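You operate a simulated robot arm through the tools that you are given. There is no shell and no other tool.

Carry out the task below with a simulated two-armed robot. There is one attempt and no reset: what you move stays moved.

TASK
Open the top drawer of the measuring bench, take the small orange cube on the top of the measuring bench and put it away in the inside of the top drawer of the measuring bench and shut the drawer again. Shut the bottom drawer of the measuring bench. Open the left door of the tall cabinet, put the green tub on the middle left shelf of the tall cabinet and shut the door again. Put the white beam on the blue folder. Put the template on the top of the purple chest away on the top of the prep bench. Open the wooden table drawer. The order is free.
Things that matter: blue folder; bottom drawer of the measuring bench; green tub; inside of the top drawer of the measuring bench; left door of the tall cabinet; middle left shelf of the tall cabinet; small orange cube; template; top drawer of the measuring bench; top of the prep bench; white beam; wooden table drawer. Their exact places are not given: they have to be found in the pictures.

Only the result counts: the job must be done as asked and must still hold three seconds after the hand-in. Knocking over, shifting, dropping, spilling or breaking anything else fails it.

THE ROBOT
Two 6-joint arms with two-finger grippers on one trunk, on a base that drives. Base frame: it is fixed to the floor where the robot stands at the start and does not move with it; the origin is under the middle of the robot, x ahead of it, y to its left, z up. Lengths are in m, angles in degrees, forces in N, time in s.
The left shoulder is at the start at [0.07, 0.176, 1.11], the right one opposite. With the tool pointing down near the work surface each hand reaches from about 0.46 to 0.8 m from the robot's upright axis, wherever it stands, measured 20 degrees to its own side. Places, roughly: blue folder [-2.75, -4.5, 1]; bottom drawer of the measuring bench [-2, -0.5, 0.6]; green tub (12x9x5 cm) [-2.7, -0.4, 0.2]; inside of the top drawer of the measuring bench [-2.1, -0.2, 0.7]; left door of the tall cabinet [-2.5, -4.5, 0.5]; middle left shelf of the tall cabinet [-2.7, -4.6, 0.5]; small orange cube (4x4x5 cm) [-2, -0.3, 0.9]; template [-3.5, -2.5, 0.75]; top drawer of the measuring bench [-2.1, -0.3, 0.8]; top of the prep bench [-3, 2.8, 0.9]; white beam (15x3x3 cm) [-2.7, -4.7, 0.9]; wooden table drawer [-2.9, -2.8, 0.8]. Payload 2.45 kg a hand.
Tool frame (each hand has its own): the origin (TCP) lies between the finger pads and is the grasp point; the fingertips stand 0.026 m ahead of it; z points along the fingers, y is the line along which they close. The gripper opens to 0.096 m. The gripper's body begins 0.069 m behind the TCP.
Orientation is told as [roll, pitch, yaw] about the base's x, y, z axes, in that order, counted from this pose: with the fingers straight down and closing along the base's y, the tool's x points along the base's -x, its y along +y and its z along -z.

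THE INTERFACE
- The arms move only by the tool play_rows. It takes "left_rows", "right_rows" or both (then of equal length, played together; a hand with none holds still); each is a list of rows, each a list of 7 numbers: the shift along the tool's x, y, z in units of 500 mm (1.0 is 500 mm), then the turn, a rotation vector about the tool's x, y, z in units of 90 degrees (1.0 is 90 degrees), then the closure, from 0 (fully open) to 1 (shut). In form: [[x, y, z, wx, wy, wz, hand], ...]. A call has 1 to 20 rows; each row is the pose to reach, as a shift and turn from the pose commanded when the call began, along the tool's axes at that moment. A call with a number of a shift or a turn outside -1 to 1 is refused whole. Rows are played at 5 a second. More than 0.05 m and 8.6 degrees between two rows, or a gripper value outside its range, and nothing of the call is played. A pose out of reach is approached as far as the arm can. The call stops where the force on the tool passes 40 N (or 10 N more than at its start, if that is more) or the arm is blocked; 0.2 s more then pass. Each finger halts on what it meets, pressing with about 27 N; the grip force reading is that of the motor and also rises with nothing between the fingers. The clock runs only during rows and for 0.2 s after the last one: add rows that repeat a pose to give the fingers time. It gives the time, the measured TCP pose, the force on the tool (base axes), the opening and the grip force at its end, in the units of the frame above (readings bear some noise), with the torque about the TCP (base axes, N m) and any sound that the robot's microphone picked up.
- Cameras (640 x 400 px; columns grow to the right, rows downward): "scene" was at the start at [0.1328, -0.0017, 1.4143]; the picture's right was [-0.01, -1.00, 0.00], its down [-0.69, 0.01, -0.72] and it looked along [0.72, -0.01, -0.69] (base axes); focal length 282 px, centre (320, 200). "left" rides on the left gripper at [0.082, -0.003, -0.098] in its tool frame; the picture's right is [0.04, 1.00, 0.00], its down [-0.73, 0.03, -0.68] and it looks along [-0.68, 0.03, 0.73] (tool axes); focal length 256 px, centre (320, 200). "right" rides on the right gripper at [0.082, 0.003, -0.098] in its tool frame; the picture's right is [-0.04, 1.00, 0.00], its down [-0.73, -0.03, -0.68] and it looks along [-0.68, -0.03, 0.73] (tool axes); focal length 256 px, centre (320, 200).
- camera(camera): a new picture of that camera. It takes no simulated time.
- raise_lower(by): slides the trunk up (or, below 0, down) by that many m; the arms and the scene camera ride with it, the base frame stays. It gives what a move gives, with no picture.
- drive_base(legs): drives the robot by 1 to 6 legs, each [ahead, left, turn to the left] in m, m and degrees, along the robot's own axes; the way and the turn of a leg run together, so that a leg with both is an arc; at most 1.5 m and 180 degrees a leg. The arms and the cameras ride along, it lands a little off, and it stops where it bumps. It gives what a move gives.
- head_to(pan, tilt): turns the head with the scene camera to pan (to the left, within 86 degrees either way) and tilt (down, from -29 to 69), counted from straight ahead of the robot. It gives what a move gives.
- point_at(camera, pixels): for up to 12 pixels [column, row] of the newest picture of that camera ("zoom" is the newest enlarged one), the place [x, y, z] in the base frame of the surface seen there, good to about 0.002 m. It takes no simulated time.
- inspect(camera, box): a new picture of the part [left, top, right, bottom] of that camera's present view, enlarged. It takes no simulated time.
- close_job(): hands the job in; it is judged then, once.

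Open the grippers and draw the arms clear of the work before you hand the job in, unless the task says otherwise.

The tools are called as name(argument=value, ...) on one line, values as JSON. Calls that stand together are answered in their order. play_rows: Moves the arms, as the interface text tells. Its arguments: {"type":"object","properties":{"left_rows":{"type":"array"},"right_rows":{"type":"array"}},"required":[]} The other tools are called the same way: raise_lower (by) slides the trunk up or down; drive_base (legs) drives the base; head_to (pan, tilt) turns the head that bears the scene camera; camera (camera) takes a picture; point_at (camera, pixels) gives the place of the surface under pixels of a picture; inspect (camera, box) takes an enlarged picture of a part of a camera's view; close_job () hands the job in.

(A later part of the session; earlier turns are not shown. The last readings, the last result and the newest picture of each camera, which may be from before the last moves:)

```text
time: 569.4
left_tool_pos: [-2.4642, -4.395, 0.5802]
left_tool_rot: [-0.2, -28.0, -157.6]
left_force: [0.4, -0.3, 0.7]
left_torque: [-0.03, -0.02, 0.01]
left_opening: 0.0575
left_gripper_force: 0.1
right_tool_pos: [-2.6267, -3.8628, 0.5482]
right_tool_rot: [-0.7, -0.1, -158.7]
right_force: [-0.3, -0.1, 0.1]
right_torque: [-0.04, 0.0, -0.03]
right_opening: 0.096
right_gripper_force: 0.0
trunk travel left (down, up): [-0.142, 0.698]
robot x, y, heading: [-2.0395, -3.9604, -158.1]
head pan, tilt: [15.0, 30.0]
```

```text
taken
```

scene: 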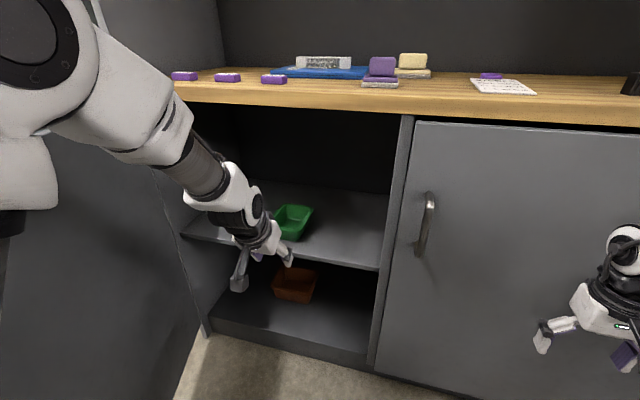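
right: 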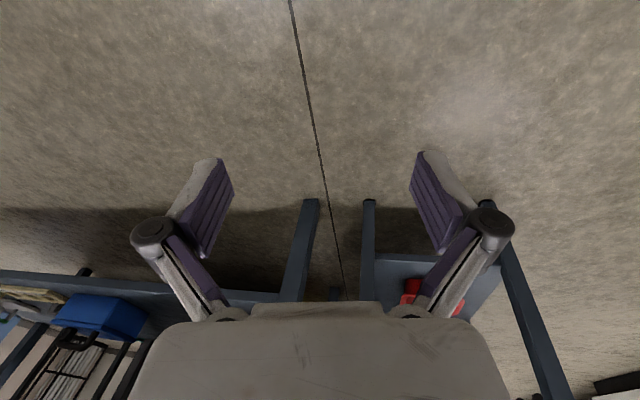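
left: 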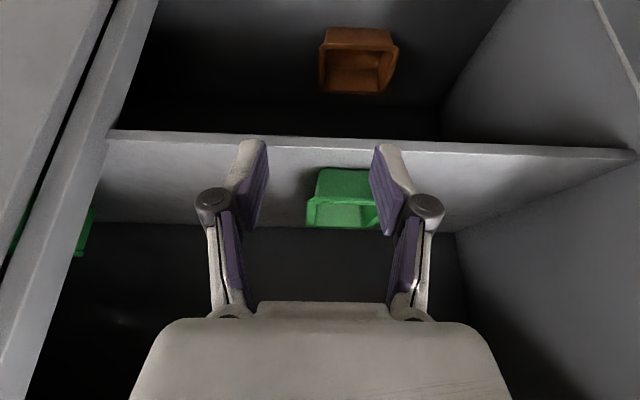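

The green tub is on the middle left shelf. I back out, raise the trunk to handle height and move over to the door handle's side.

drive_base(legs=[[-0.58, 0, 0.4]])

raise_lower(by=0.108)

head_to(pan=20, tilt=25)

camera(camera="scene")

```text
time: 572.7
left_tool_pos: [-1.9334, -4.1779, 0.5809]
left_tool_rot: [-0.4, -27.9, -157.3]
left_force: [-1.0, -0.7, 0.0]
left_torque: [-0.01, -0.01, 0.01]
left_opening: 0.0578
left_gripper_force: 0.2
right_tool_pos: [-2.0976, -3.6469, 0.5483]
right_tool_rot: [-0.8, -0.1, -158.4]
right_force: [0.2, 0.9, -0.5]
right_torque: [-0.04, 0.02, 0.02]
right_opening: 0.0959
right_gripper_force: 0.1
trunk travel left (down, up): [-0.142, 0.698]
robot x, y, heading: [-1.51, -3.7406, -157.6]
head pan, tilt: [15.0, 30.0]
```

```text
time: 574.1
left_tool_pos: [-1.9342, -4.178, 0.6893]
left_tool_rot: [-0.3, -27.9, -157.3]
left_force: [0.2, 0.2, -1.1]
left_torque: [0.0, 0.01, -0.06]
left_opening: 0.0576
left_gripper_force: 0.1
right_tool_pos: [-2.098, -3.6471, 0.6556]
right_tool_rot: [-0.7, -0.2, -158.5]
right_force: [-0.5, -0.1, -0.4]
right_torque: [-0.01, -0.04, -0.04]
right_opening: 0.0959
right_gripper_force: 0.0
trunk travel left (down, up): [-0.25, 0.59]
robot x, y, heading: [-1.5117, -3.7414, -157.6]
head pan, tilt: [15.0, 30.0]
```

```text
time: 574.7
left_tool_pos: [-1.9342, -4.1781, 0.6883]
left_tool_rot: [-0.3, -28.0, -157.3]
left_force: [-0.1, 0.5, -0.1]
left_torque: [-0.03, -0.01, 0.02]
left_opening: 0.0576
left_gripper_force: 0.2
right_tool_pos: [-2.0969, -3.6483, 0.6555]
right_tool_rot: [-0.7, -0.2, -158.6]
right_force: [0.1, 0.5, -0.4]
right_torque: [0.03, 0.0, 0.02]
right_opening: 0.0961
right_gripper_force: 0.0
trunk travel left (down, up): [-0.25, 0.59]
robot x, y, heading: [-1.5111, -3.7413, -157.5]
head pan, tilt: [20.0, 25.0]
```

```text
taken
```

scene: 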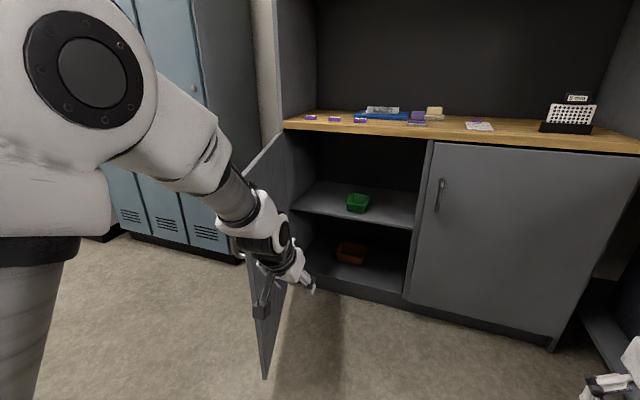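

The tub is visible on the middle shelf at (357,203). I back up 9 cm and strafe left 0.36 m to stand in front of the open door's handle.

point_at(camera="scene", pixels=[[357, 197], [357, 205], [264, 300], [270, 250], [246, 190], [285, 170]])

drive_base(legs=[[-0.09, 0, 0], [0, 0.36, 0]])

camera(camera="scene")

```text
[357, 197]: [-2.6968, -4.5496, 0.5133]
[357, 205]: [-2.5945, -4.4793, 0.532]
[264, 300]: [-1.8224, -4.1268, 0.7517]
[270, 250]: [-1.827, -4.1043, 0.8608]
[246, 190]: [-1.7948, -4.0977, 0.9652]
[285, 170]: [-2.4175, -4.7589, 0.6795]
```

```text
time: 577.7
left_tool_pos: [-1.714, -4.471, 0.6884]
left_tool_rot: [-0.4, -28.1, -157.2]
left_force: [-0.6, -0.4, -0.8]
left_torque: [0.03, 0.0, -0.01]
left_opening: 0.0579
left_gripper_force: 0.0
right_tool_pos: [-1.8804, -3.9414, 0.6551]
right_tool_rot: [-0.8, -0.1, -158.3]
right_force: [-0.7, -0.3, 0.0]
right_torque: [0.0, -0.01, 0.02]
right_opening: 0.096
right_gripper_force: 0.1
trunk travel left (down, up): [-0.25, 0.59]
robot x, y, heading: [-1.2945, -4.0333, -157.4]
head pan, tilt: [20.0, 25.0]
```

```text
taken
```

scene: 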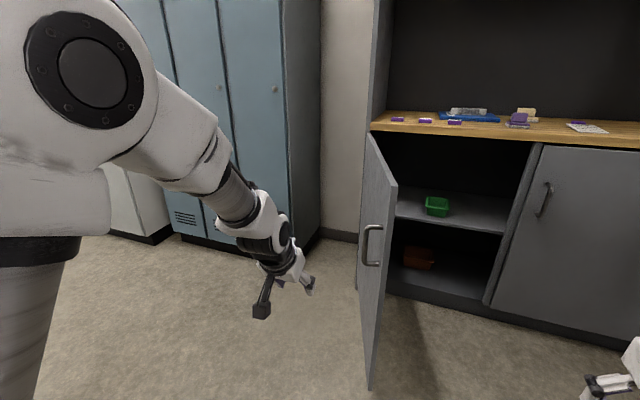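

The open door and its handle (370,245) are clearly visible. I zoom and measure the bar.

inspect(camera="scene", box=[330, 180, 430, 300])

```text
3.33 times, centred on (380, 240) of scene
```

zoom: 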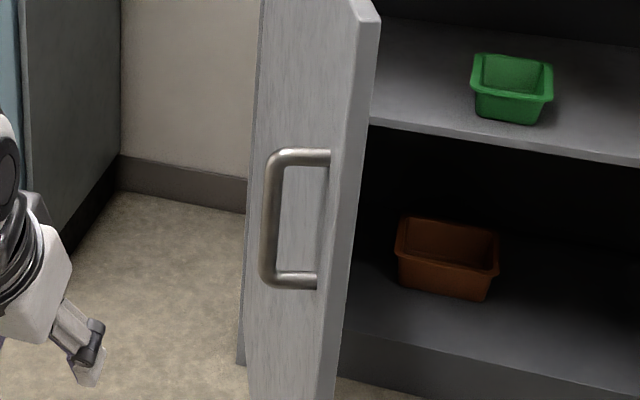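

point_at(camera="zoom", pixels=[[270, 190], [268, 220], [267, 255], [278, 220], [310, 157], [300, 280], [325, 220], [345, 220], [255, 250], [320, 60]])

```text
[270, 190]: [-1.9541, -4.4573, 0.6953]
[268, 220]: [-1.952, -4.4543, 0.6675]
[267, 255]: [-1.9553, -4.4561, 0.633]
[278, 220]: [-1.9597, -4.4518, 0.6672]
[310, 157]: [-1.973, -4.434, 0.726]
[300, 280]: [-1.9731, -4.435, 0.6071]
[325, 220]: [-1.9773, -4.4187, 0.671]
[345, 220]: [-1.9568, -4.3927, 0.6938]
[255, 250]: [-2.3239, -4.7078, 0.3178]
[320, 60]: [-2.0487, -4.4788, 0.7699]
```

The bar is at (-1.958,-4.457), z 0.61–0.73. I back up 8 cm and extend the left hand toward it in two stages.

drive_base(legs=[[-0.08, 0, 0]])

play_rows(left_rows=[[-0.055, -0.033, 0.018, 0, 0, 0, 0.3], [-0.11, -0.067, 0.035, 0, 0, 0, 0.3], [-0.165, -0.1, 0.053, 0, 0, 0, 0.3], [-0.22, -0.133, 0.071, 0, 0, 0, 0.3], [-0.275, -0.167, 0.088, 0, 0, 0, 0.3], [-0.328, -0.2, 0.106, 0, 0, 0, 0.3], [-0.328, -0.2, 0.106, 0, 0, 0, 0.3]])

camera(camera="scene")

```text
time: 578.8
left_tool_pos: [-1.6417, -4.4405, 0.6901]
left_tool_rot: [-0.3, -28.2, -157.3]
left_force: [0.2, -0.1, -0.1]
left_torque: [0.0, 0.01, -0.01]
left_opening: 0.0576
left_gripper_force: 0.0
right_tool_pos: [-1.8075, -3.9094, 0.6565]
right_tool_rot: [-0.7, -0.3, -158.3]
right_force: [0.3, 0.0, 0.1]
right_torque: [-0.03, 0.02, 0.03]
right_opening: 0.0962
right_gripper_force: 0.0
trunk travel left (down, up): [-0.25, 0.59]
robot x, y, heading: [-1.22, -3.9996, -157.5]
head pan, tilt: [20.0, 25.0]
```

```text
time: 580.4
left_tool_pos: [-1.8383, -4.4124, 0.7193]
left_tool_rot: [-0.2, -28.1, -157.3]
left_force: [-0.4, -0.5, -0.3]
left_torque: [0.03, -0.01, 0.0]
left_opening: 0.0673
left_gripper_force: 0.0
right_tool_pos: [-1.8071, -3.9116, 0.6547]
right_tool_rot: [-0.7, -0.3, -158.3]
right_force: [-0.4, -0.2, 0.6]
right_torque: [0.04, 0.01, 0.03]
right_opening: 0.0962
right_gripper_force: 0.1
trunk travel left (down, up): [-0.25, 0.59]
robot x, y, heading: [-1.2217, -4.0012, -157.4]
head pan, tilt: [20.0, 25.0]
```

```text
taken
```

scene: 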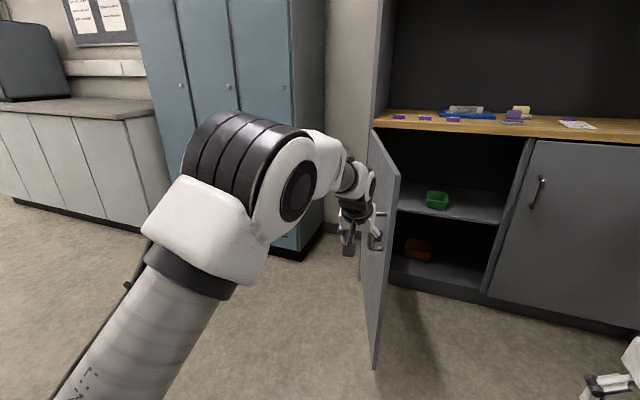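

Now I pitch the hand to 30° below horizontal at the pre-grasp position.

play_rows(left_rows=[[-0.02, -0.002, 0.012, 0, -0.071, 0, 0.3], [-0.04, -0.004, 0.025, 0, -0.142, 0, 0.3], [-0.06, -0.006, 0.037, 0, -0.214, 0, 0.3], [-0.08, -0.008, 0.05, 0, -0.285, 0, 0.3], [-0.1, -0.01, 0.062, 0, -0.356, 0, 0.3], [-0.1, -0.01, 0.062, 0, -0.356, 0, 0.3]])

camera(camera="left")

```text
time: 581.8
left_tool_pos: [-1.8883, -4.4186, 0.7125]
left_tool_rot: [-3.4, -54.3, -156.8]
left_force: [-0.6, -0.5, 0.2]
left_torque: [-0.02, 0.03, 0.07]
left_opening: 0.0671
left_gripper_force: 0.0
left hand out of reach, approached as far as the arm can: row 4, 5
right_tool_pos: [-1.8081, -3.9095, 0.6558]
right_tool_rot: [-0.7, -0.2, -158.2]
right_force: [0.3, 0.5, -0.2]
right_torque: [-0.01, 0.0, 0.0]
right_opening: 0.0956
right_gripper_force: 0.0
trunk travel left (down, up): [-0.25, 0.59]
robot x, y, heading: [-1.2194, -4.0015, -157.5]
head pan, tilt: [20.0, 25.0]
```

```text
taken
```

left: 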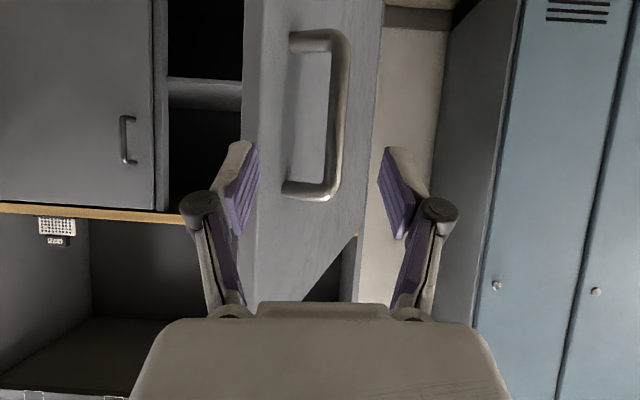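

The bar is about 9 mm left of centre. I correct roll, pitch and sideways offset, and narrow the fingers before advancing.

play_rows(left_rows=[[0, 0.009, 0, -0.019, -0.02, 0, 0.45], [0, 0.018, 0, -0.038, -0.035, 0, 0.56], [0, 0.018, 0, -0.038, -0.035, 0, 0.56], [0, 0.018, 0, -0.038, -0.035, 0, 0.56]])

camera(camera="left")

```text
time: 582.8
left_tool_pos: [-1.8909, -4.4394, 0.7168]
left_tool_rot: [3.0, -63.2, -157.0]
left_force: [-1.3, -0.5, 0.2]
left_torque: [-0.05, 0.01, 0.01]
left_opening: 0.0421
left_gripper_force: 0.1
left hand out of reach, approached as far as the arm can: row 1
right_tool_pos: [-1.8071, -3.91, 0.6554]
right_tool_rot: [-0.6, -0.2, -158.3]
right_force: [0.4, 0.6, 0.3]
right_torque: [0.0, 0.02, -0.03]
right_opening: 0.0958
right_gripper_force: 0.0
trunk travel left (down, up): [-0.25, 0.59]
robot x, y, heading: [-1.22, -3.9998, -157.2]
head pan, tilt: [20.0, 25.0]
```

```text
taken
```

left: 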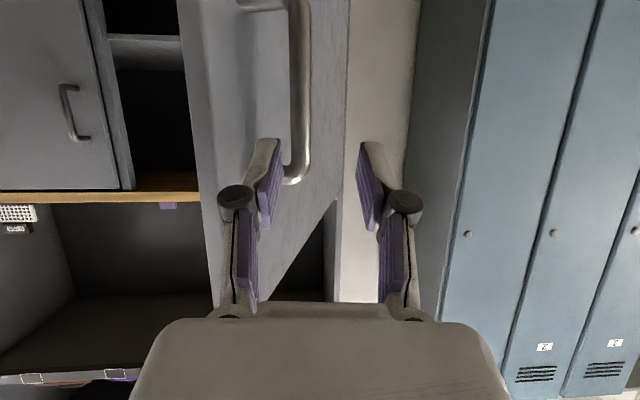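

The previous pose had settled after all, so I over-corrected. I undo: 9 mm right, roll and pitch back to 0/-60.

play_rows(left_rows=[[0, -0.009, 0, 0.017, 0.018, 0, 0.56], [0, -0.018, 0, 0.033, 0.035, 0, 0.56], [0, -0.018, 0, 0.033, 0.035, 0, 0.56], [0, -0.018, 0, 0.033, 0.035, 0, 0.56]])

camera(camera="left")

```text
time: 583.8
left_tool_pos: [-1.8941, -4.432, 0.7172]
left_tool_rot: [-0.2, -60.0, -156.8]
left_force: [-0.2, 0.4, 0.8]
left_torque: [0.01, 0.0, 0.02]
left_opening: 0.0423
left_gripper_force: 0.1
right_tool_pos: [-1.8071, -3.9101, 0.6548]
right_tool_rot: [-0.7, -0.2, -158.4]
right_force: [-0.1, 0.1, 0.7]
right_torque: [0.01, 0.03, 0.02]
right_opening: 0.0959
right_gripper_force: 0.1
trunk travel left (down, up): [-0.25, 0.59]
robot x, y, heading: [-1.2224, -4.0017, -157.4]
head pan, tilt: [20.0, 25.0]
```

```text
taken
```

left: 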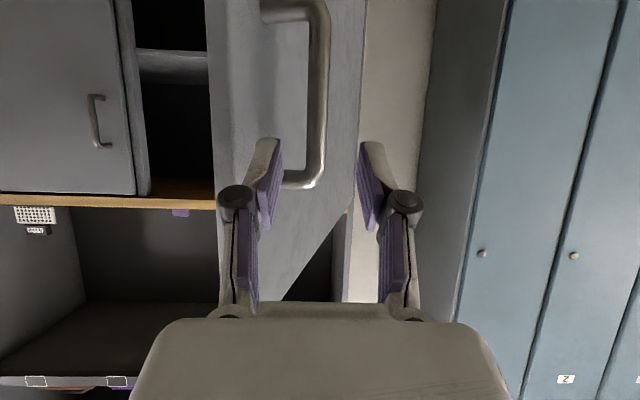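

The bar is centred now. I advance 74 mm and close on it.

play_rows(left_rows=[[0.003, -0.001, 0.05, 0, 0, 0, 0.56], [0.006, -0.002, 0.1, 0, 0, 0, 0.56], [0.01, -0.002, 0.148, 0, 0, 0, 0.56], [0.01, -0.002, 0.148, 0, 0, 0, 0.7], [0.01, -0.002, 0.148, 0, 0, 0, 0.85], [0.01, -0.002, 0.148, 0, 0, 0, 1.0], [0.01, -0.002, 0.148, 0, 0, 0, 1.0]])

camera(camera="left")

```text
time: 585.4
left_tool_pos: [-1.9503, -4.4538, 0.6753]
left_tool_rot: [0.0, -60.1, -156.9]
left_force: [-0.3, 0.3, -0.3]
left_torque: [-0.54, -0.21, 0.0]
left_opening: 0.0152
left_gripper_force: 41.2
right_tool_pos: [-1.8083, -3.9104, 0.6564]
right_tool_rot: [-0.7, -0.1, -158.3]
right_force: [-0.8, -0.1, -0.8]
right_torque: [0.0, -0.02, 0.01]
right_opening: 0.0959
right_gripper_force: 0.0
trunk travel left (down, up): [-0.25, 0.59]
robot x, y, heading: [-1.2222, -4.0026, -157.6]
head pan, tilt: [20.0, 25.0]
```

```text
taken
```

left: 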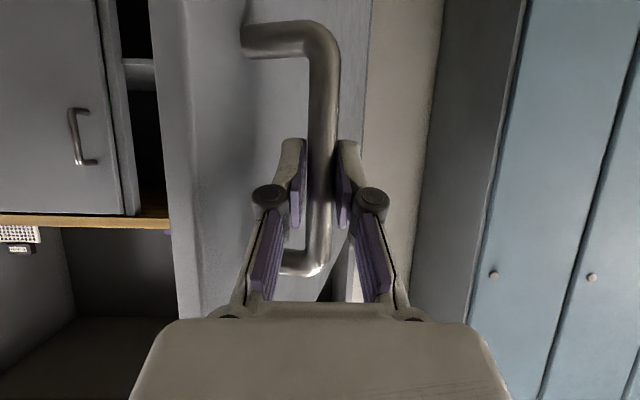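

Gripped. I close the door along the reverse arc, first from 75° to 45°.

drive_base(legs=[[0.023, -0.088, 0], [0.038, -0.083, 0], [0.052, -0.075, 0]])

camera(camera="scene")

```text
time: 587.9
left_tool_pos: [-2.1517, -4.2741, 0.6745]
left_tool_rot: [-0.3, -60.1, -156.5]
left_force: [-14.7, -29.1, 10.9]
left_torque: [-0.74, -0.19, 0.34]
left_opening: 0.0156
left_gripper_force: 41.7
right_tool_pos: [-2.0085, -3.7298, 0.6558]
right_tool_rot: [-0.7, -0.1, -158.3]
right_force: [0.2, 0.1, 0.7]
right_torque: [-0.02, -0.02, 0.0]
right_opening: 0.0961
right_gripper_force: 0.0
trunk travel left (down, up): [-0.25, 0.59]
robot x, y, heading: [-1.4181, -3.8193, -157.2]
head pan, tilt: [20.0, 25.0]
```

```text
taken
```

scene: 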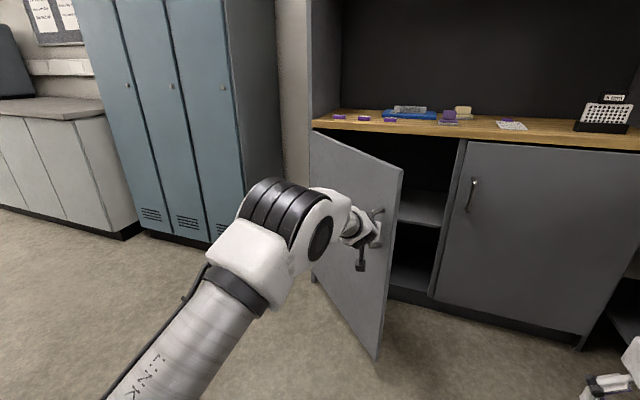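

The door follows (about 45°). There is some pull forward/left on the hand, so I bias the next legs slightly that way.

drive_base(legs=[[0.075, -0.052, 0], [0.076, -0.048, 0]])

```text
time: 588.9
left_tool_pos: [-2.2046, -4.2511, 0.677]
left_tool_rot: [0.0, -59.8, -157.6]
left_force: [1.3, 4.3, 5.7]
left_torque: [-0.6, 0.33, -0.3]
left_opening: 0.0155
left_gripper_force: 41.6
right_tool_pos: [-2.0595, -3.7132, 0.6567]
right_tool_rot: [-0.7, -0.2, -158.5]
right_force: [-0.2, 0.3, 0.3]
right_torque: [0.03, -0.02, -0.02]
right_opening: 0.0958
right_gripper_force: 0.2
trunk travel left (down, up): [-0.25, 0.59]
robot x, y, heading: [-1.4743, -3.8069, -157.4]
head pan, tilt: [20.0, 25.0]
stopped in leg 1: the force on the tool passed its limit at 55 N (the readings are from after the stop); the commanded pose is now the measured one
```

The stop relieved the strain (about 39° now). I continue with single short legs along the arc.

drive_base(legs=[[0.063, -0.053, 0]])

```text
time: 589.9
left_tool_pos: [-2.2842, -4.2275, 0.6768]
left_tool_rot: [-0.1, -60.0, -157.4]
left_force: [-1.9, -6.7, 11.9]
left_torque: [-0.41, -0.27, 0.18]
left_opening: 0.0153
left_gripper_force: 41.2
right_tool_pos: [-2.1384, -3.6884, 0.6555]
right_tool_rot: [-0.7, -0.2, -158.4]
right_force: [0.4, -0.1, -0.8]
right_torque: [0.02, -0.04, -0.01]
right_opening: 0.0961
right_gripper_force: 0.1
trunk travel left (down, up): [-0.25, 0.59]
robot x, y, heading: [-1.5535, -3.7837, -157.4]
head pan, tilt: [20.0, 25.0]
```

Low force, about 30°. Next two legs.

drive_base(legs=[[0.071, -0.042, 0]])

drive_base(legs=[[0.076, -0.03, 0]])

camera(camera="scene")

```text
time: 591.0
left_tool_pos: [-2.3659, -4.2156, 0.6756]
left_tool_rot: [0.0, -59.9, -157.3]
left_force: [-0.1, 8.6, 4.5]
left_torque: [0.01, -0.35, 0.0]
left_opening: 0.0151
left_gripper_force: 41.6
right_tool_pos: [-2.2216, -3.6778, 0.6553]
right_tool_rot: [-0.5, -0.3, -158.5]
right_force: [0.3, 1.0, 0.7]
right_torque: [0.0, -0.05, 0.01]
right_opening: 0.0957
right_gripper_force: 0.1
trunk travel left (down, up): [-0.25, 0.59]
robot x, y, heading: [-1.6358, -3.7725, -157.5]
head pan, tilt: [20.0, 25.0]
```

```text
time: 592.1
left_tool_pos: [-2.4468, -4.2169, 0.675]
left_tool_rot: [-0.1, -59.8, -157.3]
left_force: [-1.6, 15.1, 1.9]
left_torque: [0.18, -0.27, -0.12]
left_opening: 0.0153
left_gripper_force: 41.2
right_tool_pos: [-2.3017, -3.6781, 0.6547]
right_tool_rot: [-0.6, -0.2, -158.5]
right_force: [0.5, 0.8, -0.3]
right_torque: [-0.04, 0.01, 0.0]
right_opening: 0.096
right_gripper_force: 0.0
trunk travel left (down, up): [-0.25, 0.59]
robot x, y, heading: [-1.7184, -3.7716, -157.6]
head pan, tilt: [20.0, 25.0]
```

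```text
taken
```

scene: 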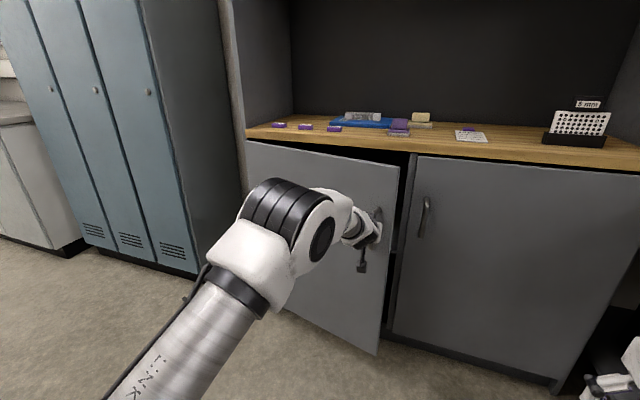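

About 12° left. Two final legs to shut it.

drive_base(legs=[[0.071, -0.016, 0]])

drive_base(legs=[[0.045, -0.004, 0]])

camera(camera="scene")

```text
time: 593.1
left_tool_pos: [-2.5192, -4.227, 0.6761]
left_tool_rot: [0.0, -59.8, -157.6]
left_force: [-5.8, 24.2, 2.6]
left_torque: [0.37, -0.09, -0.25]
left_opening: 0.0152
left_gripper_force: 40.9
right_tool_pos: [-2.3731, -3.6911, 0.6546]
right_tool_rot: [-0.6, -0.2, -158.6]
right_force: [-0.8, 0.0, -0.3]
right_torque: [0.01, -0.02, 0.01]
right_opening: 0.096
right_gripper_force: 0.0
trunk travel left (down, up): [-0.25, 0.59]
robot x, y, heading: [-1.7854, -3.7851, -157.4]
head pan, tilt: [20.0, 25.0]
```

```text
time: 594.0
left_tool_pos: [-2.5632, -4.2378, 0.676]
left_tool_rot: [0.0, -59.8, -157.9]
left_force: [-8.0, 22.3, 2.2]
left_torque: [0.35, 0.01, -0.23]
left_opening: 0.0149
left_gripper_force: 41.0
right_tool_pos: [-2.4157, -3.7023, 0.6543]
right_tool_rot: [-0.6, -0.1, -158.7]
right_force: [0.5, 1.1, -0.4]
right_torque: [-0.02, 0.0, 0.0]
right_opening: 0.096
right_gripper_force: 0.0
trunk travel left (down, up): [-0.25, 0.59]
robot x, y, heading: [-1.8281, -3.7961, -157.6]
head pan, tilt: [20.0, 25.0]
```

```text
taken
```

scene: 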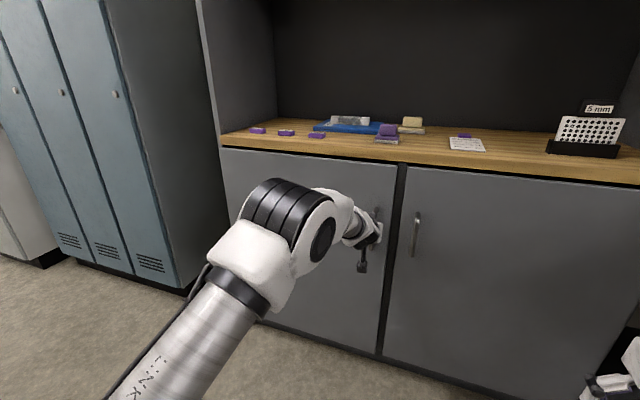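

Almost shut (about 4 mm). I push 15 mm further with a slight right correction until the stop.

drive_base(legs=[[0.015, -0.008, 0]])

inspect(camera="scene", box=[210, 130, 480, 370])

point_at(camera="scene", pixels=[[385, 190], [410, 190], [375, 320], [400, 320], [385, 180], [412, 180], [300, 170], [470, 200], [300, 290], [470, 300]])

```text
time: 594.9
left_tool_pos: [-2.5719, -4.2426, 0.6755]
left_tool_rot: [-0.4, -59.7, -157.3]
left_force: [9.2, 4.7, 4.6]
left_torque: [-0.08, -0.21, -0.03]
left_opening: 0.0147
left_gripper_force: 41.0
right_tool_pos: [-2.4277, -3.7041, 0.6551]
right_tool_rot: [-0.8, -0.2, -158.3]
right_force: [-0.3, -0.6, 0.1]
right_torque: [0.01, -0.04, -0.02]
right_opening: 0.0961
right_gripper_force: 0.0
trunk travel left (down, up): [-0.25, 0.59]
robot x, y, heading: [-1.8411, -3.7947, -157.4]
head pan, tilt: [20.0, 25.0]
stopped in leg 1: the force on the tool passed its limit at 73 N (the readings are from after the stop); the commanded pose is now the measured one
```

```text
1.67 times, centred on (345, 250) of scene
```

zoom: 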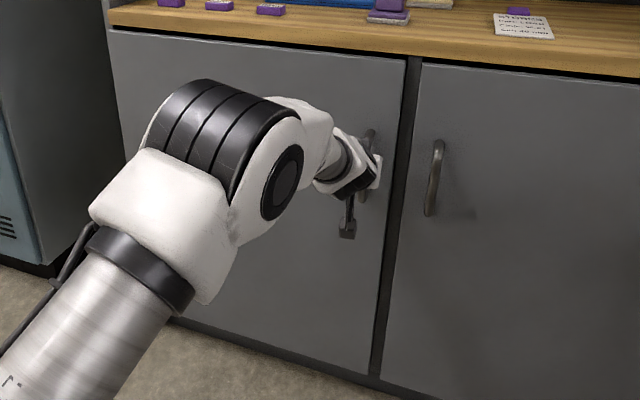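

```text
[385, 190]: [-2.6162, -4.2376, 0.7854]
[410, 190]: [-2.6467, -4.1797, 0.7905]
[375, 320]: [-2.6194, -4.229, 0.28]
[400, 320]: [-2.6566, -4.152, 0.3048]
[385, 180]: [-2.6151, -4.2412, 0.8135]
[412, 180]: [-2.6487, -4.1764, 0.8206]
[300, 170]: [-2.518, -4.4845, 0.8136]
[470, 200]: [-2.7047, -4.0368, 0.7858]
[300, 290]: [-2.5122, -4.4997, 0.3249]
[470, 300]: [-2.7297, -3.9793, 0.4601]
```

The drive stopped on 73 N, so the door is at its stop. I release, back off and verify the gap between the two doors.

play_rows(left_rows=[[0, 0, 0, 0, 0, 0, 0.8], [0, 0, 0, 0, 0, 0, 0.5], [0, 0, 0, 0, 0, 0, 0.4], [0, 0, -0.05, 0, 0, 0, 0.4], [0, 0, -0.1, 0, 0, 0, 0.4], [0, 0, -0.14, 0, 0, 0, 0.4], [0, 0, -0.14, 0, 0, 0, 0.4]])

drive_base(legs=[[-0.15, 0, 0]])

inspect(camera="scene", box=[330, 140, 450, 240])

```text
time: 596.5
left_tool_pos: [-2.5185, -4.2212, 0.7087]
left_tool_rot: [-0.3, -59.4, -157.1]
left_force: [-1.3, 0.2, 0.3]
left_torque: [0.02, 0.02, -0.04]
left_opening: 0.0576
left_gripper_force: 0.0
right_tool_pos: [-2.4281, -3.7043, 0.6553]
right_tool_rot: [-0.8, 0.0, -158.4]
right_force: [0.1, 0.2, 0.4]
right_torque: [0.03, -0.01, 0.02]
right_opening: 0.096
right_gripper_force: 0.1
trunk travel left (down, up): [-0.25, 0.59]
robot x, y, heading: [-1.8421, -3.798, -157.4]
head pan, tilt: [20.0, 25.0]
```

```text
time: 597.8
left_tool_pos: [-2.3789, -4.1628, 0.71]
left_tool_rot: [-0.3, -59.5, -157.1]
left_force: [-0.4, 0.2, -0.5]
left_torque: [-0.03, 0.02, -0.01]
left_opening: 0.0575
left_gripper_force: 0.1
right_tool_pos: [-2.2903, -3.6466, 0.6564]
right_tool_rot: [-0.8, -0.2, -158.5]
right_force: [0.0, 0.4, 0.1]
right_torque: [-0.02, 0.05, 0.02]
right_opening: 0.0958
right_gripper_force: 0.0
trunk travel left (down, up): [-0.25, 0.59]
robot x, y, heading: [-1.7059, -3.7384, -157.3]
head pan, tilt: [20.0, 25.0]
```

```text
4.00 times, centred on (390, 190) of scene
```

zoom: 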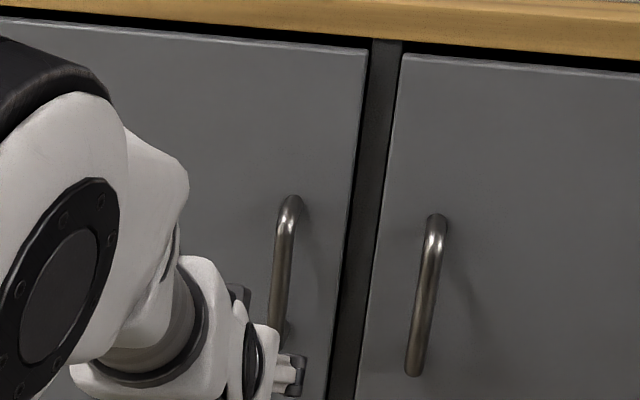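

point_at(camera="zoom", pixels=[[350, 80], [335, 200], [320, 330], [420, 90], [400, 200], [385, 330], [200, 60], [560, 120], [300, 120], [480, 150]])

```text
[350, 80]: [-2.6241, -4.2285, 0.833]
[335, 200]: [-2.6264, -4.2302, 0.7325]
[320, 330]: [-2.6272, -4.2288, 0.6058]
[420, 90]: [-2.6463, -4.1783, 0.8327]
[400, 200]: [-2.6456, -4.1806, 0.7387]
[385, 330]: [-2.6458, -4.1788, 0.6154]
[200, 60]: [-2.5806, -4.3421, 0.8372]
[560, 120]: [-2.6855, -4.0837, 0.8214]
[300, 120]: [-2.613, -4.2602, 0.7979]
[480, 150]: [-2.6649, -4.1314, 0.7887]
```

The left door is flush with the right one (both at b≈-4.044): shut. I bring the left hand back to tool-down neutral before moving to the wooden table.

play_rows(left_rows=[[0.0225, 0.02, -0.039, 0, 0.0833, 0, 0.2], [0.045, 0.04, -0.078, 0, 0.1667, 0, 0], [0.0675, 0.06, -0.117, 0, 0.25, 0, 0], [0.09, 0.08, -0.156, 0, 0.3333, 0, 0], [0.1125, 0.1, -0.195, 0, 0.4167, 0, 0], [0.135, 0.12, -0.234, 0, 0.5, 0, 0], [0.1575, 0.14, -0.273, 0, 0.5833, 0, 0], [0.18, 0.16, -0.312, 0, 0.667, 0, 0], [0.18, 0.16, -0.312, 0, 0.667, 0, 0]])

camera(camera="scene")

```text
time: 599.8
left_tool_pos: [-2.1817, -4.1683, 0.7111]
left_tool_rot: [-0.2, 0.7, -157.5]
left_force: [0.0, -0.4, 0.3]
left_torque: [0.02, 0.0, -0.02]
left_opening: 0.096
left_gripper_force: 0.0
right_tool_pos: [-2.2906, -3.6462, 0.6556]
right_tool_rot: [-0.9, -0.1, -158.4]
right_force: [-0.4, -0.2, 0.1]
right_torque: [0.03, 0.01, -0.03]
right_opening: 0.096
right_gripper_force: 0.1
trunk travel left (down, up): [-0.25, 0.59]
robot x, y, heading: [-1.705, -3.7409, -157.2]
head pan, tilt: [20.0, 25.0]
```

```text
taken
```

scene: 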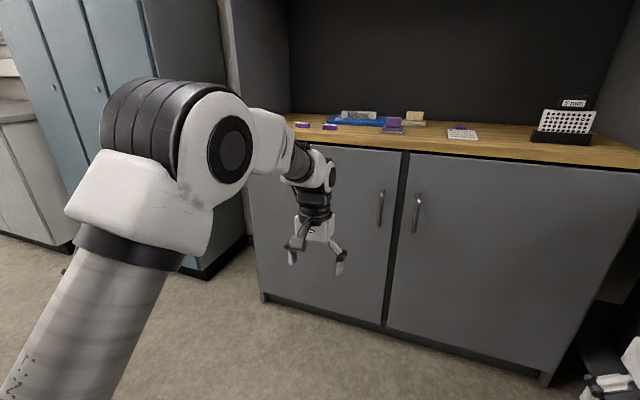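

The posture is fine. I tuck the hand to f≈0.5, raise the trunk 13 cm and strafe right along the corridor to the wooden table.

play_rows(left_rows=[[0.05, 0, 0, 0, 0, 0, 0], [0.1, 0, 0, 0, 0, 0, 0], [0.15, 0, 0, 0, 0, 0, 0], [0.2, 0, 0, 0, 0, 0, 0], [0.2, 0, 0, 0, 0, 0, 0]])

raise_lower(by=0.13)

drive_base(legs=[[0.03, -0.7, -0.3], [0, -0.65, 0]])

head_to(pan=5, tilt=30)

camera(camera="scene")

```text
time: 601.0
left_tool_pos: [-2.0907, -4.1302, 0.7113]
left_tool_rot: [-0.2, 0.4, -157.5]
left_force: [-0.7, -0.4, -0.5]
left_torque: [-0.01, 0.0, 0.02]
left_opening: 0.096
left_gripper_force: 0.1
right_tool_pos: [-2.2912, -3.6477, 0.6556]
right_tool_rot: [-0.8, -0.1, -158.4]
right_force: [0.7, 0.2, -1.0]
right_torque: [-0.02, 0.02, -0.01]
right_opening: 0.0959
right_gripper_force: 0.2
trunk travel left (down, up): [-0.25, 0.59]
robot x, y, heading: [-1.7032, -3.7392, -157.2]
head pan, tilt: [20.0, 25.0]
```

```text
time: 602.6
left_tool_pos: [-2.0908, -4.13, 0.8405]
left_tool_rot: [-0.3, 0.6, -157.5]
left_force: [0.0, -0.4, 0.3]
left_torque: [-0.01, -0.01, 0.02]
left_opening: 0.0958
left_gripper_force: 0.1
right_tool_pos: [-2.2915, -3.6479, 0.7848]
right_tool_rot: [-0.8, -0.1, -158.5]
right_force: [0.6, 0.0, 0.4]
right_torque: [0.02, -0.01, 0.01]
right_opening: 0.096
right_gripper_force: 0.1
trunk travel left (down, up): [-0.38, 0.46]
robot x, y, heading: [-1.7011, -3.7383, -157.4]
head pan, tilt: [20.0, 25.0]
```

```text
time: 608.5
left_tool_pos: [-2.5407, -3.1325, 0.8407]
left_tool_rot: [-0.1, 0.6, -157.3]
left_force: [-0.2, 0.3, -0.1]
left_torque: [0.0, -0.01, 0.0]
left_opening: 0.0958
left_gripper_force: 0.1
right_tool_pos: [-2.7399, -2.6531, 0.7843]
right_tool_rot: [-0.9, 0.1, -156.9]
right_force: [-1.5, -8.3, -1.6]
right_torque: [0.9, -0.13, 0.33]
right_opening: 0.0959
right_gripper_force: 0.1
trunk travel left (down, up): [-0.38, 0.46]
robot x, y, heading: [-2.1531, -2.7415, -157.2]
head pan, tilt: [20.0, 25.0]
stopped in leg 2: the force on the tool passed its limit at 226 N (the readings are from after the stop); the commanded pose is now the measured one
```

```text
time: 609.2
left_tool_pos: [-2.5417, -3.1336, 0.8413]
left_tool_rot: [-0.2, 0.5, -157.3]
left_force: [0.3, -0.3, 0.5]
left_torque: [-0.03, 0.02, 0.0]
left_opening: 0.0959
left_gripper_force: 0.1
right_tool_pos: [-2.7405, -2.6539, 0.7849]
right_tool_rot: [-0.9, 0.1, -157.0]
right_force: [0.3, -12.8, -1.6]
right_torque: [1.36, -0.09, 0.45]
right_opening: 0.0961
right_gripper_force: 0.1
trunk travel left (down, up): [-0.38, 0.46]
robot x, y, heading: [-2.157, -2.7382, -157.2]
head pan, tilt: [5.0, 30.0]
```

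```text
taken
```

scene: 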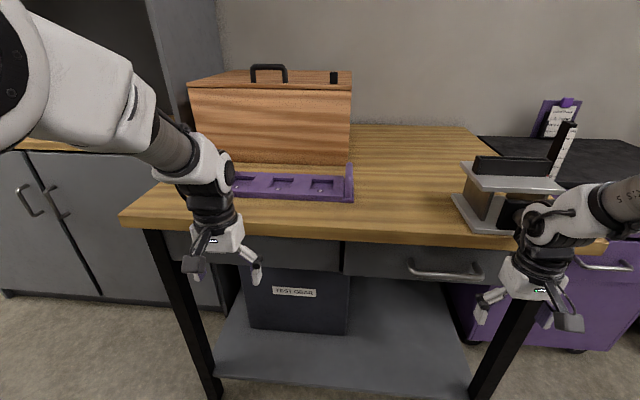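

My right hand bumped something at the table (probably the gauge's crank). I move straight back left to relieve it and then inspect.

drive_base(legs=[[0, 0.12, 0]])

inspect(camera="scene", box=[380, 90, 640, 300])

camera(camera="right")

```text
time: 610.5
left_tool_pos: [-2.495, -3.2444, 0.8406]
left_tool_rot: [-0.2, 0.4, -157.3]
left_force: [-0.1, -1.7, 0.0]
left_torque: [0.05, 0.0, 0.01]
left_opening: 0.096
left_gripper_force: 0.1
right_tool_pos: [-2.6924, -2.7649, 0.7851]
right_tool_rot: [-0.8, 0.1, -157.0]
right_force: [1.7, -0.1, 0.3]
right_torque: [0.05, -0.02, 0.01]
right_opening: 0.096
right_gripper_force: 0.1
trunk travel left (down, up): [-0.38, 0.46]
robot x, y, heading: [-2.1105, -2.851, -157.2]
head pan, tilt: [5.0, 30.0]
```

```text
1.90 times, centred on (510, 195) of scene
```

zoom: 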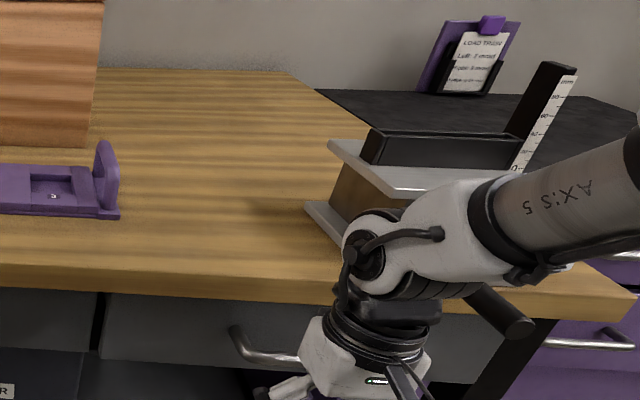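

```text
taken
```

right: 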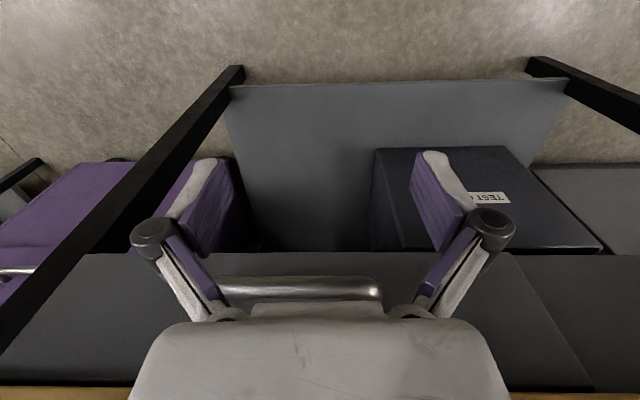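

I measure the gauge stand's ruler to see whether it moved (before: ruler at about (-2.996,-2.625)).

point_at(camera="zoom", pixels=[[545, 72], [520, 150], [567, 85], [340, 145], [312, 212], [375, 140], [515, 145], [120, 215], [500, 312], [440, 150], [350, 195], [240, 340]])

```text
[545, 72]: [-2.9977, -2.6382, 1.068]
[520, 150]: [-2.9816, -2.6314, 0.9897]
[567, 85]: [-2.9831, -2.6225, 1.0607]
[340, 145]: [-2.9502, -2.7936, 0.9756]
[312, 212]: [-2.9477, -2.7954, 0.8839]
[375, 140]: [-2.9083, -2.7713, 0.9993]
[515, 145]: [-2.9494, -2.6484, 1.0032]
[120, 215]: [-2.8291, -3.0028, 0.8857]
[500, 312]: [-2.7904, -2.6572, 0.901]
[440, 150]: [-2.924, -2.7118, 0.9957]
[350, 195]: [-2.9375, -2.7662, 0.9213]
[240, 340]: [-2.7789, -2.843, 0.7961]
```

The collision partner was the crank end at b≈-3.59. To judge whether the gauge shifted, I re-measure its right-hand face from the right side, as before; I first back off so the hands clear the crank.

drive_base(legs=[[-0.24, 0, 0], [0, -0.5, -0.3], [0, -0.4, 0]])

head_to(pan=20, tilt=35)

camera(camera="scene")

```text
time: 616.9
left_tool_pos: [-2.6241, -2.3111, 0.8418]
left_tool_rot: [0.1, 0.3, -157.9]
left_force: [-0.6, 0.5, -0.3]
left_torque: [-0.03, -0.03, 0.04]
left_opening: 0.0958
left_gripper_force: 0.1
right_tool_pos: [-2.8181, -1.8299, 0.7846]
right_tool_rot: [-0.7, -0.1, -157.5]
right_force: [-1.0, 0.5, -0.2]
right_torque: [-0.01, -0.02, 0.0]
right_opening: 0.0959
right_gripper_force: 0.1
trunk travel left (down, up): [-0.38, 0.46]
robot x, y, heading: [-2.2352, -1.9247, -157.7]
head pan, tilt: [5.0, 30.0]
```

```text
time: 617.7
left_tool_pos: [-2.6245, -2.3118, 0.841]
left_tool_rot: [0.0, 0.6, -158.0]
left_force: [0.0, -0.4, 0.4]
left_torque: [-0.01, -0.02, 0.01]
left_opening: 0.0961
left_gripper_force: 0.1
right_tool_pos: [-2.8184, -1.8305, 0.7851]
right_tool_rot: [-0.9, -0.1, -157.5]
right_force: [0.0, -0.2, -0.2]
right_torque: [0.01, 0.02, 0.0]
right_opening: 0.0959
right_gripper_force: 0.0
trunk travel left (down, up): [-0.38, 0.46]
robot x, y, heading: [-2.2356, -1.9256, -157.9]
head pan, tilt: [20.0, 35.0]
```

```text
taken
```

scene: 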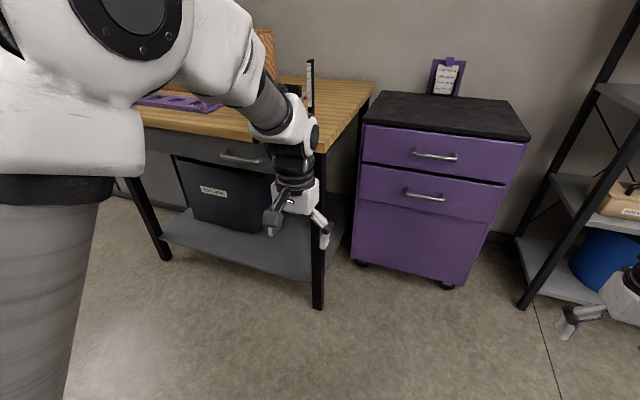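

The ruler is visible at (310,85) beyond my left arm. I zoom in and measure its right face.

inspect(camera="scene", box=[270, 50, 350, 130])

```text
5.00 times, centred on (310, 90) of scene
```

zoom: 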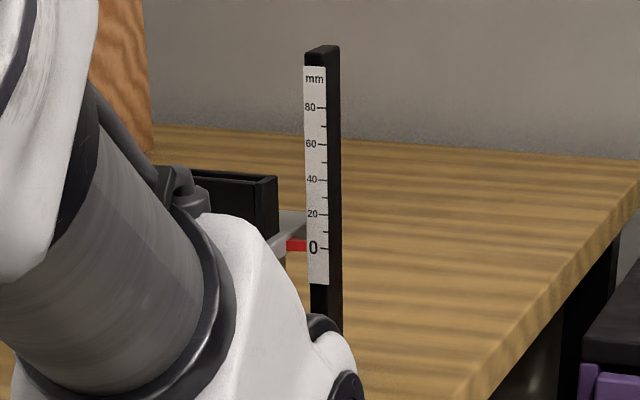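

point_at(camera="zoom", pixels=[[335, 70], [335, 150], [336, 230], [337, 300], [316, 130], [316, 230], [330, 48], [270, 185], [332, 110], [590, 230]])

```text
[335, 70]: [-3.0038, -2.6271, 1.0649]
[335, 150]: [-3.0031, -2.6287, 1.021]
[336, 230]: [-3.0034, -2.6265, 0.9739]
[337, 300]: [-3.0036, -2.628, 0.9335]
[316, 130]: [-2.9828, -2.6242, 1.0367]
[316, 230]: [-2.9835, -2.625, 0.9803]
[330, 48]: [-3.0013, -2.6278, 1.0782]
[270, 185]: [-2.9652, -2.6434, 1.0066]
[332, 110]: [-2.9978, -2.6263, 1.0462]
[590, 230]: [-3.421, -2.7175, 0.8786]
```

The ruler's right face is at a≈1.278, exactly as before the bump, so nothing moved. Now I examine the drawer handle at (240,158) and the crank.

head_to(pan=35, tilt=30)

camera(camera="scene")

```text
time: 618.4
left_tool_pos: [-2.6243, -2.3126, 0.842]
left_tool_rot: [-0.2, 0.4, -157.9]
left_force: [0.4, -0.6, 0.0]
left_torque: [-0.01, 0.0, 0.0]
left_opening: 0.096
left_gripper_force: 0.1
right_tool_pos: [-2.8194, -1.83, 0.784]
right_tool_rot: [-0.9, 0.0, -157.6]
right_force: [-0.2, 0.7, 0.3]
right_torque: [-0.02, 0.02, -0.01]
right_opening: 0.0961
right_gripper_force: 0.0
trunk travel left (down, up): [-0.38, 0.46]
robot x, y, heading: [-2.2331, -1.9236, -157.5]
head pan, tilt: [35.0, 30.0]
```

```text
taken
```

scene: 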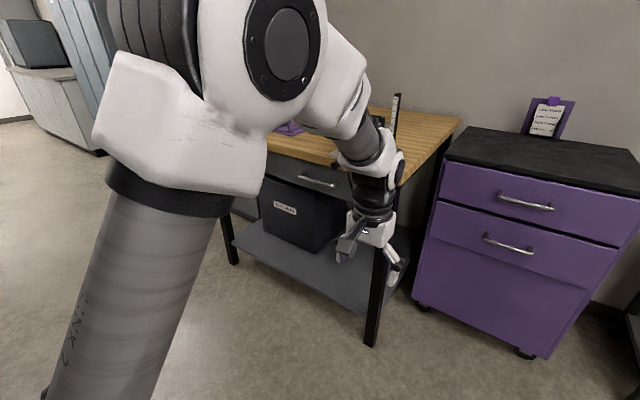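

inspect(camera="scene", box=[270, 130, 370, 210])

```text
5.00 times, centred on (320, 170) of scene
```

zoom: 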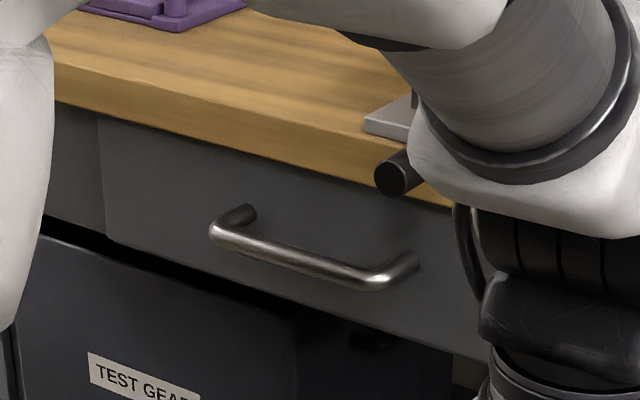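

The zoom shows the handle bar and the crank's end (390,175). I measure them and the drawer face.

point_at(camera="zoom", pixels=[[222, 232], [290, 258], [360, 278], [405, 265], [245, 215], [388, 178], [380, 165], [405, 170], [170, 170], [300, 200], [105, 120], [290, 268]])

```text
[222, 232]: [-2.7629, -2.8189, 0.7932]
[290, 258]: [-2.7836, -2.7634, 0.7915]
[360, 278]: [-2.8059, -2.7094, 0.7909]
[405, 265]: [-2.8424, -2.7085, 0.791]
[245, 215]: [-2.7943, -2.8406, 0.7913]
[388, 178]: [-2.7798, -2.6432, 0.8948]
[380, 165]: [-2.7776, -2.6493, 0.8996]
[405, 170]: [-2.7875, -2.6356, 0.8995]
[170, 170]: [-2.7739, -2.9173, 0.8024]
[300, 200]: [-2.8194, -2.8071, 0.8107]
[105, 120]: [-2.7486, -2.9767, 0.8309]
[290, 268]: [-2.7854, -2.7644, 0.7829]
```

The bar is at b≈-3.636, z≈0.787, from a=1.415 to 1.56; the crank (a=1.378, z 0.89) stays to the right of my grip point at a≈1.50. I strafe left 0.43 m in front of it.

drive_base(legs=[[0, 0.43, 0], [0.1, 0, 0]])

head_to(pan=0, tilt=40)

camera(camera="scene")

```text
time: 621.9
left_tool_pos: [-2.554, -2.7565, 0.8411]
left_tool_rot: [-0.1, 0.5, -158.1]
left_force: [0.7, -0.7, 0.3]
left_torque: [-0.01, 0.0, 0.02]
left_opening: 0.0961
left_gripper_force: 0.1
right_tool_pos: [-2.7451, -2.2738, 0.7841]
right_tool_rot: [-0.8, 0.2, -157.8]
right_force: [-0.1, 0.3, -0.3]
right_torque: [0.01, 0.01, 0.0]
right_opening: 0.0958
right_gripper_force: 0.0
trunk travel left (down, up): [-0.38, 0.46]
robot x, y, heading: [-2.165, -2.3679, -157.9]
head pan, tilt: [35.0, 30.0]
```

```text
time: 622.9
left_tool_pos: [-2.5522, -2.7555, 0.8401]
left_tool_rot: [0.0, 0.5, -158.1]
left_force: [0.0, -0.6, -0.5]
left_torque: [0.0, 0.0, -0.03]
left_opening: 0.0961
left_gripper_force: 0.0
right_tool_pos: [-2.7453, -2.2722, 0.7833]
right_tool_rot: [-0.9, 0.0, -157.8]
right_force: [-0.5, -0.2, 0.2]
right_torque: [0.0, -0.02, 0.0]
right_opening: 0.0959
right_gripper_force: 0.1
trunk travel left (down, up): [-0.38, 0.46]
robot x, y, heading: [-2.1632, -2.3685, -157.9]
head pan, tilt: [0.0, 40.0]
```

```text
taken
```

scene: 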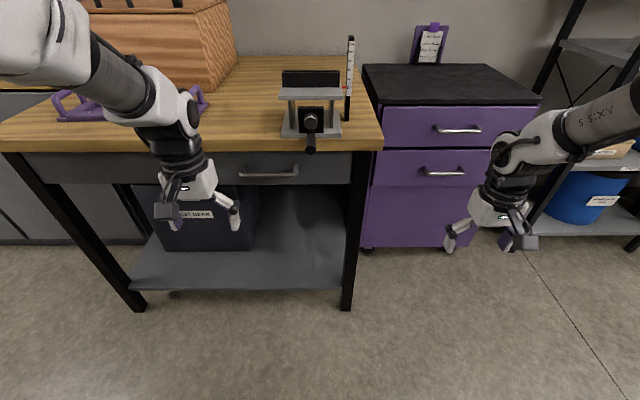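

I rotate the left hand into the handle attitude (fingers closing vertically, 50° down) at a pre-grasp point in front of the bar.

play_rows(left_rows=[[-0.0262, -0.0112, -0.001, -0.0268, -0.0268, 0.0735, 0], [-0.0523, -0.0225, -0.002, -0.0535, -0.0535, 0.147, 0], [-0.0785, -0.0337, -0.003, -0.0803, -0.0803, 0.2205, 0], [-0.1046, -0.0449, -0.004, -0.107, -0.107, 0.294, 0], [-0.1308, -0.0562, -0.005, -0.1338, -0.1338, 0.3675, 0], [-0.1569, -0.0674, -0.006, -0.1606, -0.1606, 0.441, 0.1], [-0.1831, -0.0786, -0.008, -0.1873, -0.1873, 0.5145, 0.2], [-0.2092, -0.0898, -0.009, -0.2141, -0.2141, 0.588, 0.3], [-0.2354, -0.1011, -0.01, -0.2409, -0.2409, 0.6615, 0.4], [-0.2615, -0.1123, -0.011, -0.2676, -0.2676, 0.735, 0.45], [-0.2877, -0.1235, -0.012, -0.2944, -0.2944, 0.8085, 0.5], [-0.3138, -0.1348, -0.013, -0.3211, -0.3211, 0.882, 0.5], [-0.34, -0.146, -0.014, -0.3479, -0.3479, 0.9555, 0.5], [-0.34, -0.146, -0.014, -0.3479, -0.3479, 0.9555, 0.5], [-0.34, -0.146, -0.014, -0.3479, -0.3479, 0.9555, 0.5]])

camera(camera="left")

camera(camera="scene")

```text
time: 626.1
left_tool_pos: [-2.7368, -2.7513, 0.8452]
left_tool_rot: [39.6, 0.0, 111.9]
left_force: [0.3, -0.4, -0.5]
left_torque: [-0.01, -0.04, 0.03]
left_opening: 0.048
left_gripper_force: 0.1
right_tool_pos: [-2.744, -2.2735, 0.7837]
right_tool_rot: [-0.9, 0.1, -157.8]
right_force: [-1.2, -0.1, -0.5]
right_torque: [0.04, 0.01, 0.0]
right_opening: 0.0962
right_gripper_force: 0.0
trunk travel left (down, up): [-0.38, 0.46]
robot x, y, heading: [-2.1587, -2.3714, -157.9]
head pan, tilt: [0.0, 40.0]
```

```text
taken
```

left: 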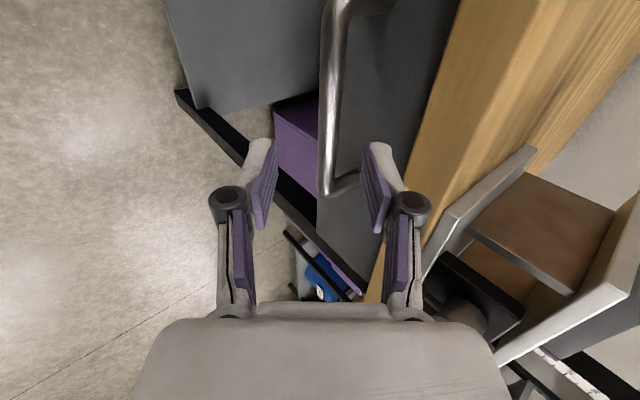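

```text
taken
```

scene: 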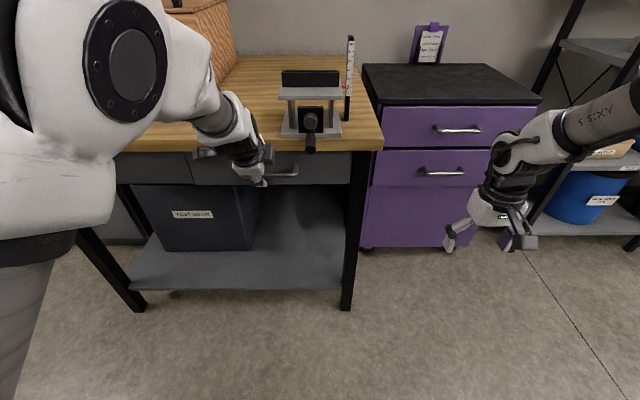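

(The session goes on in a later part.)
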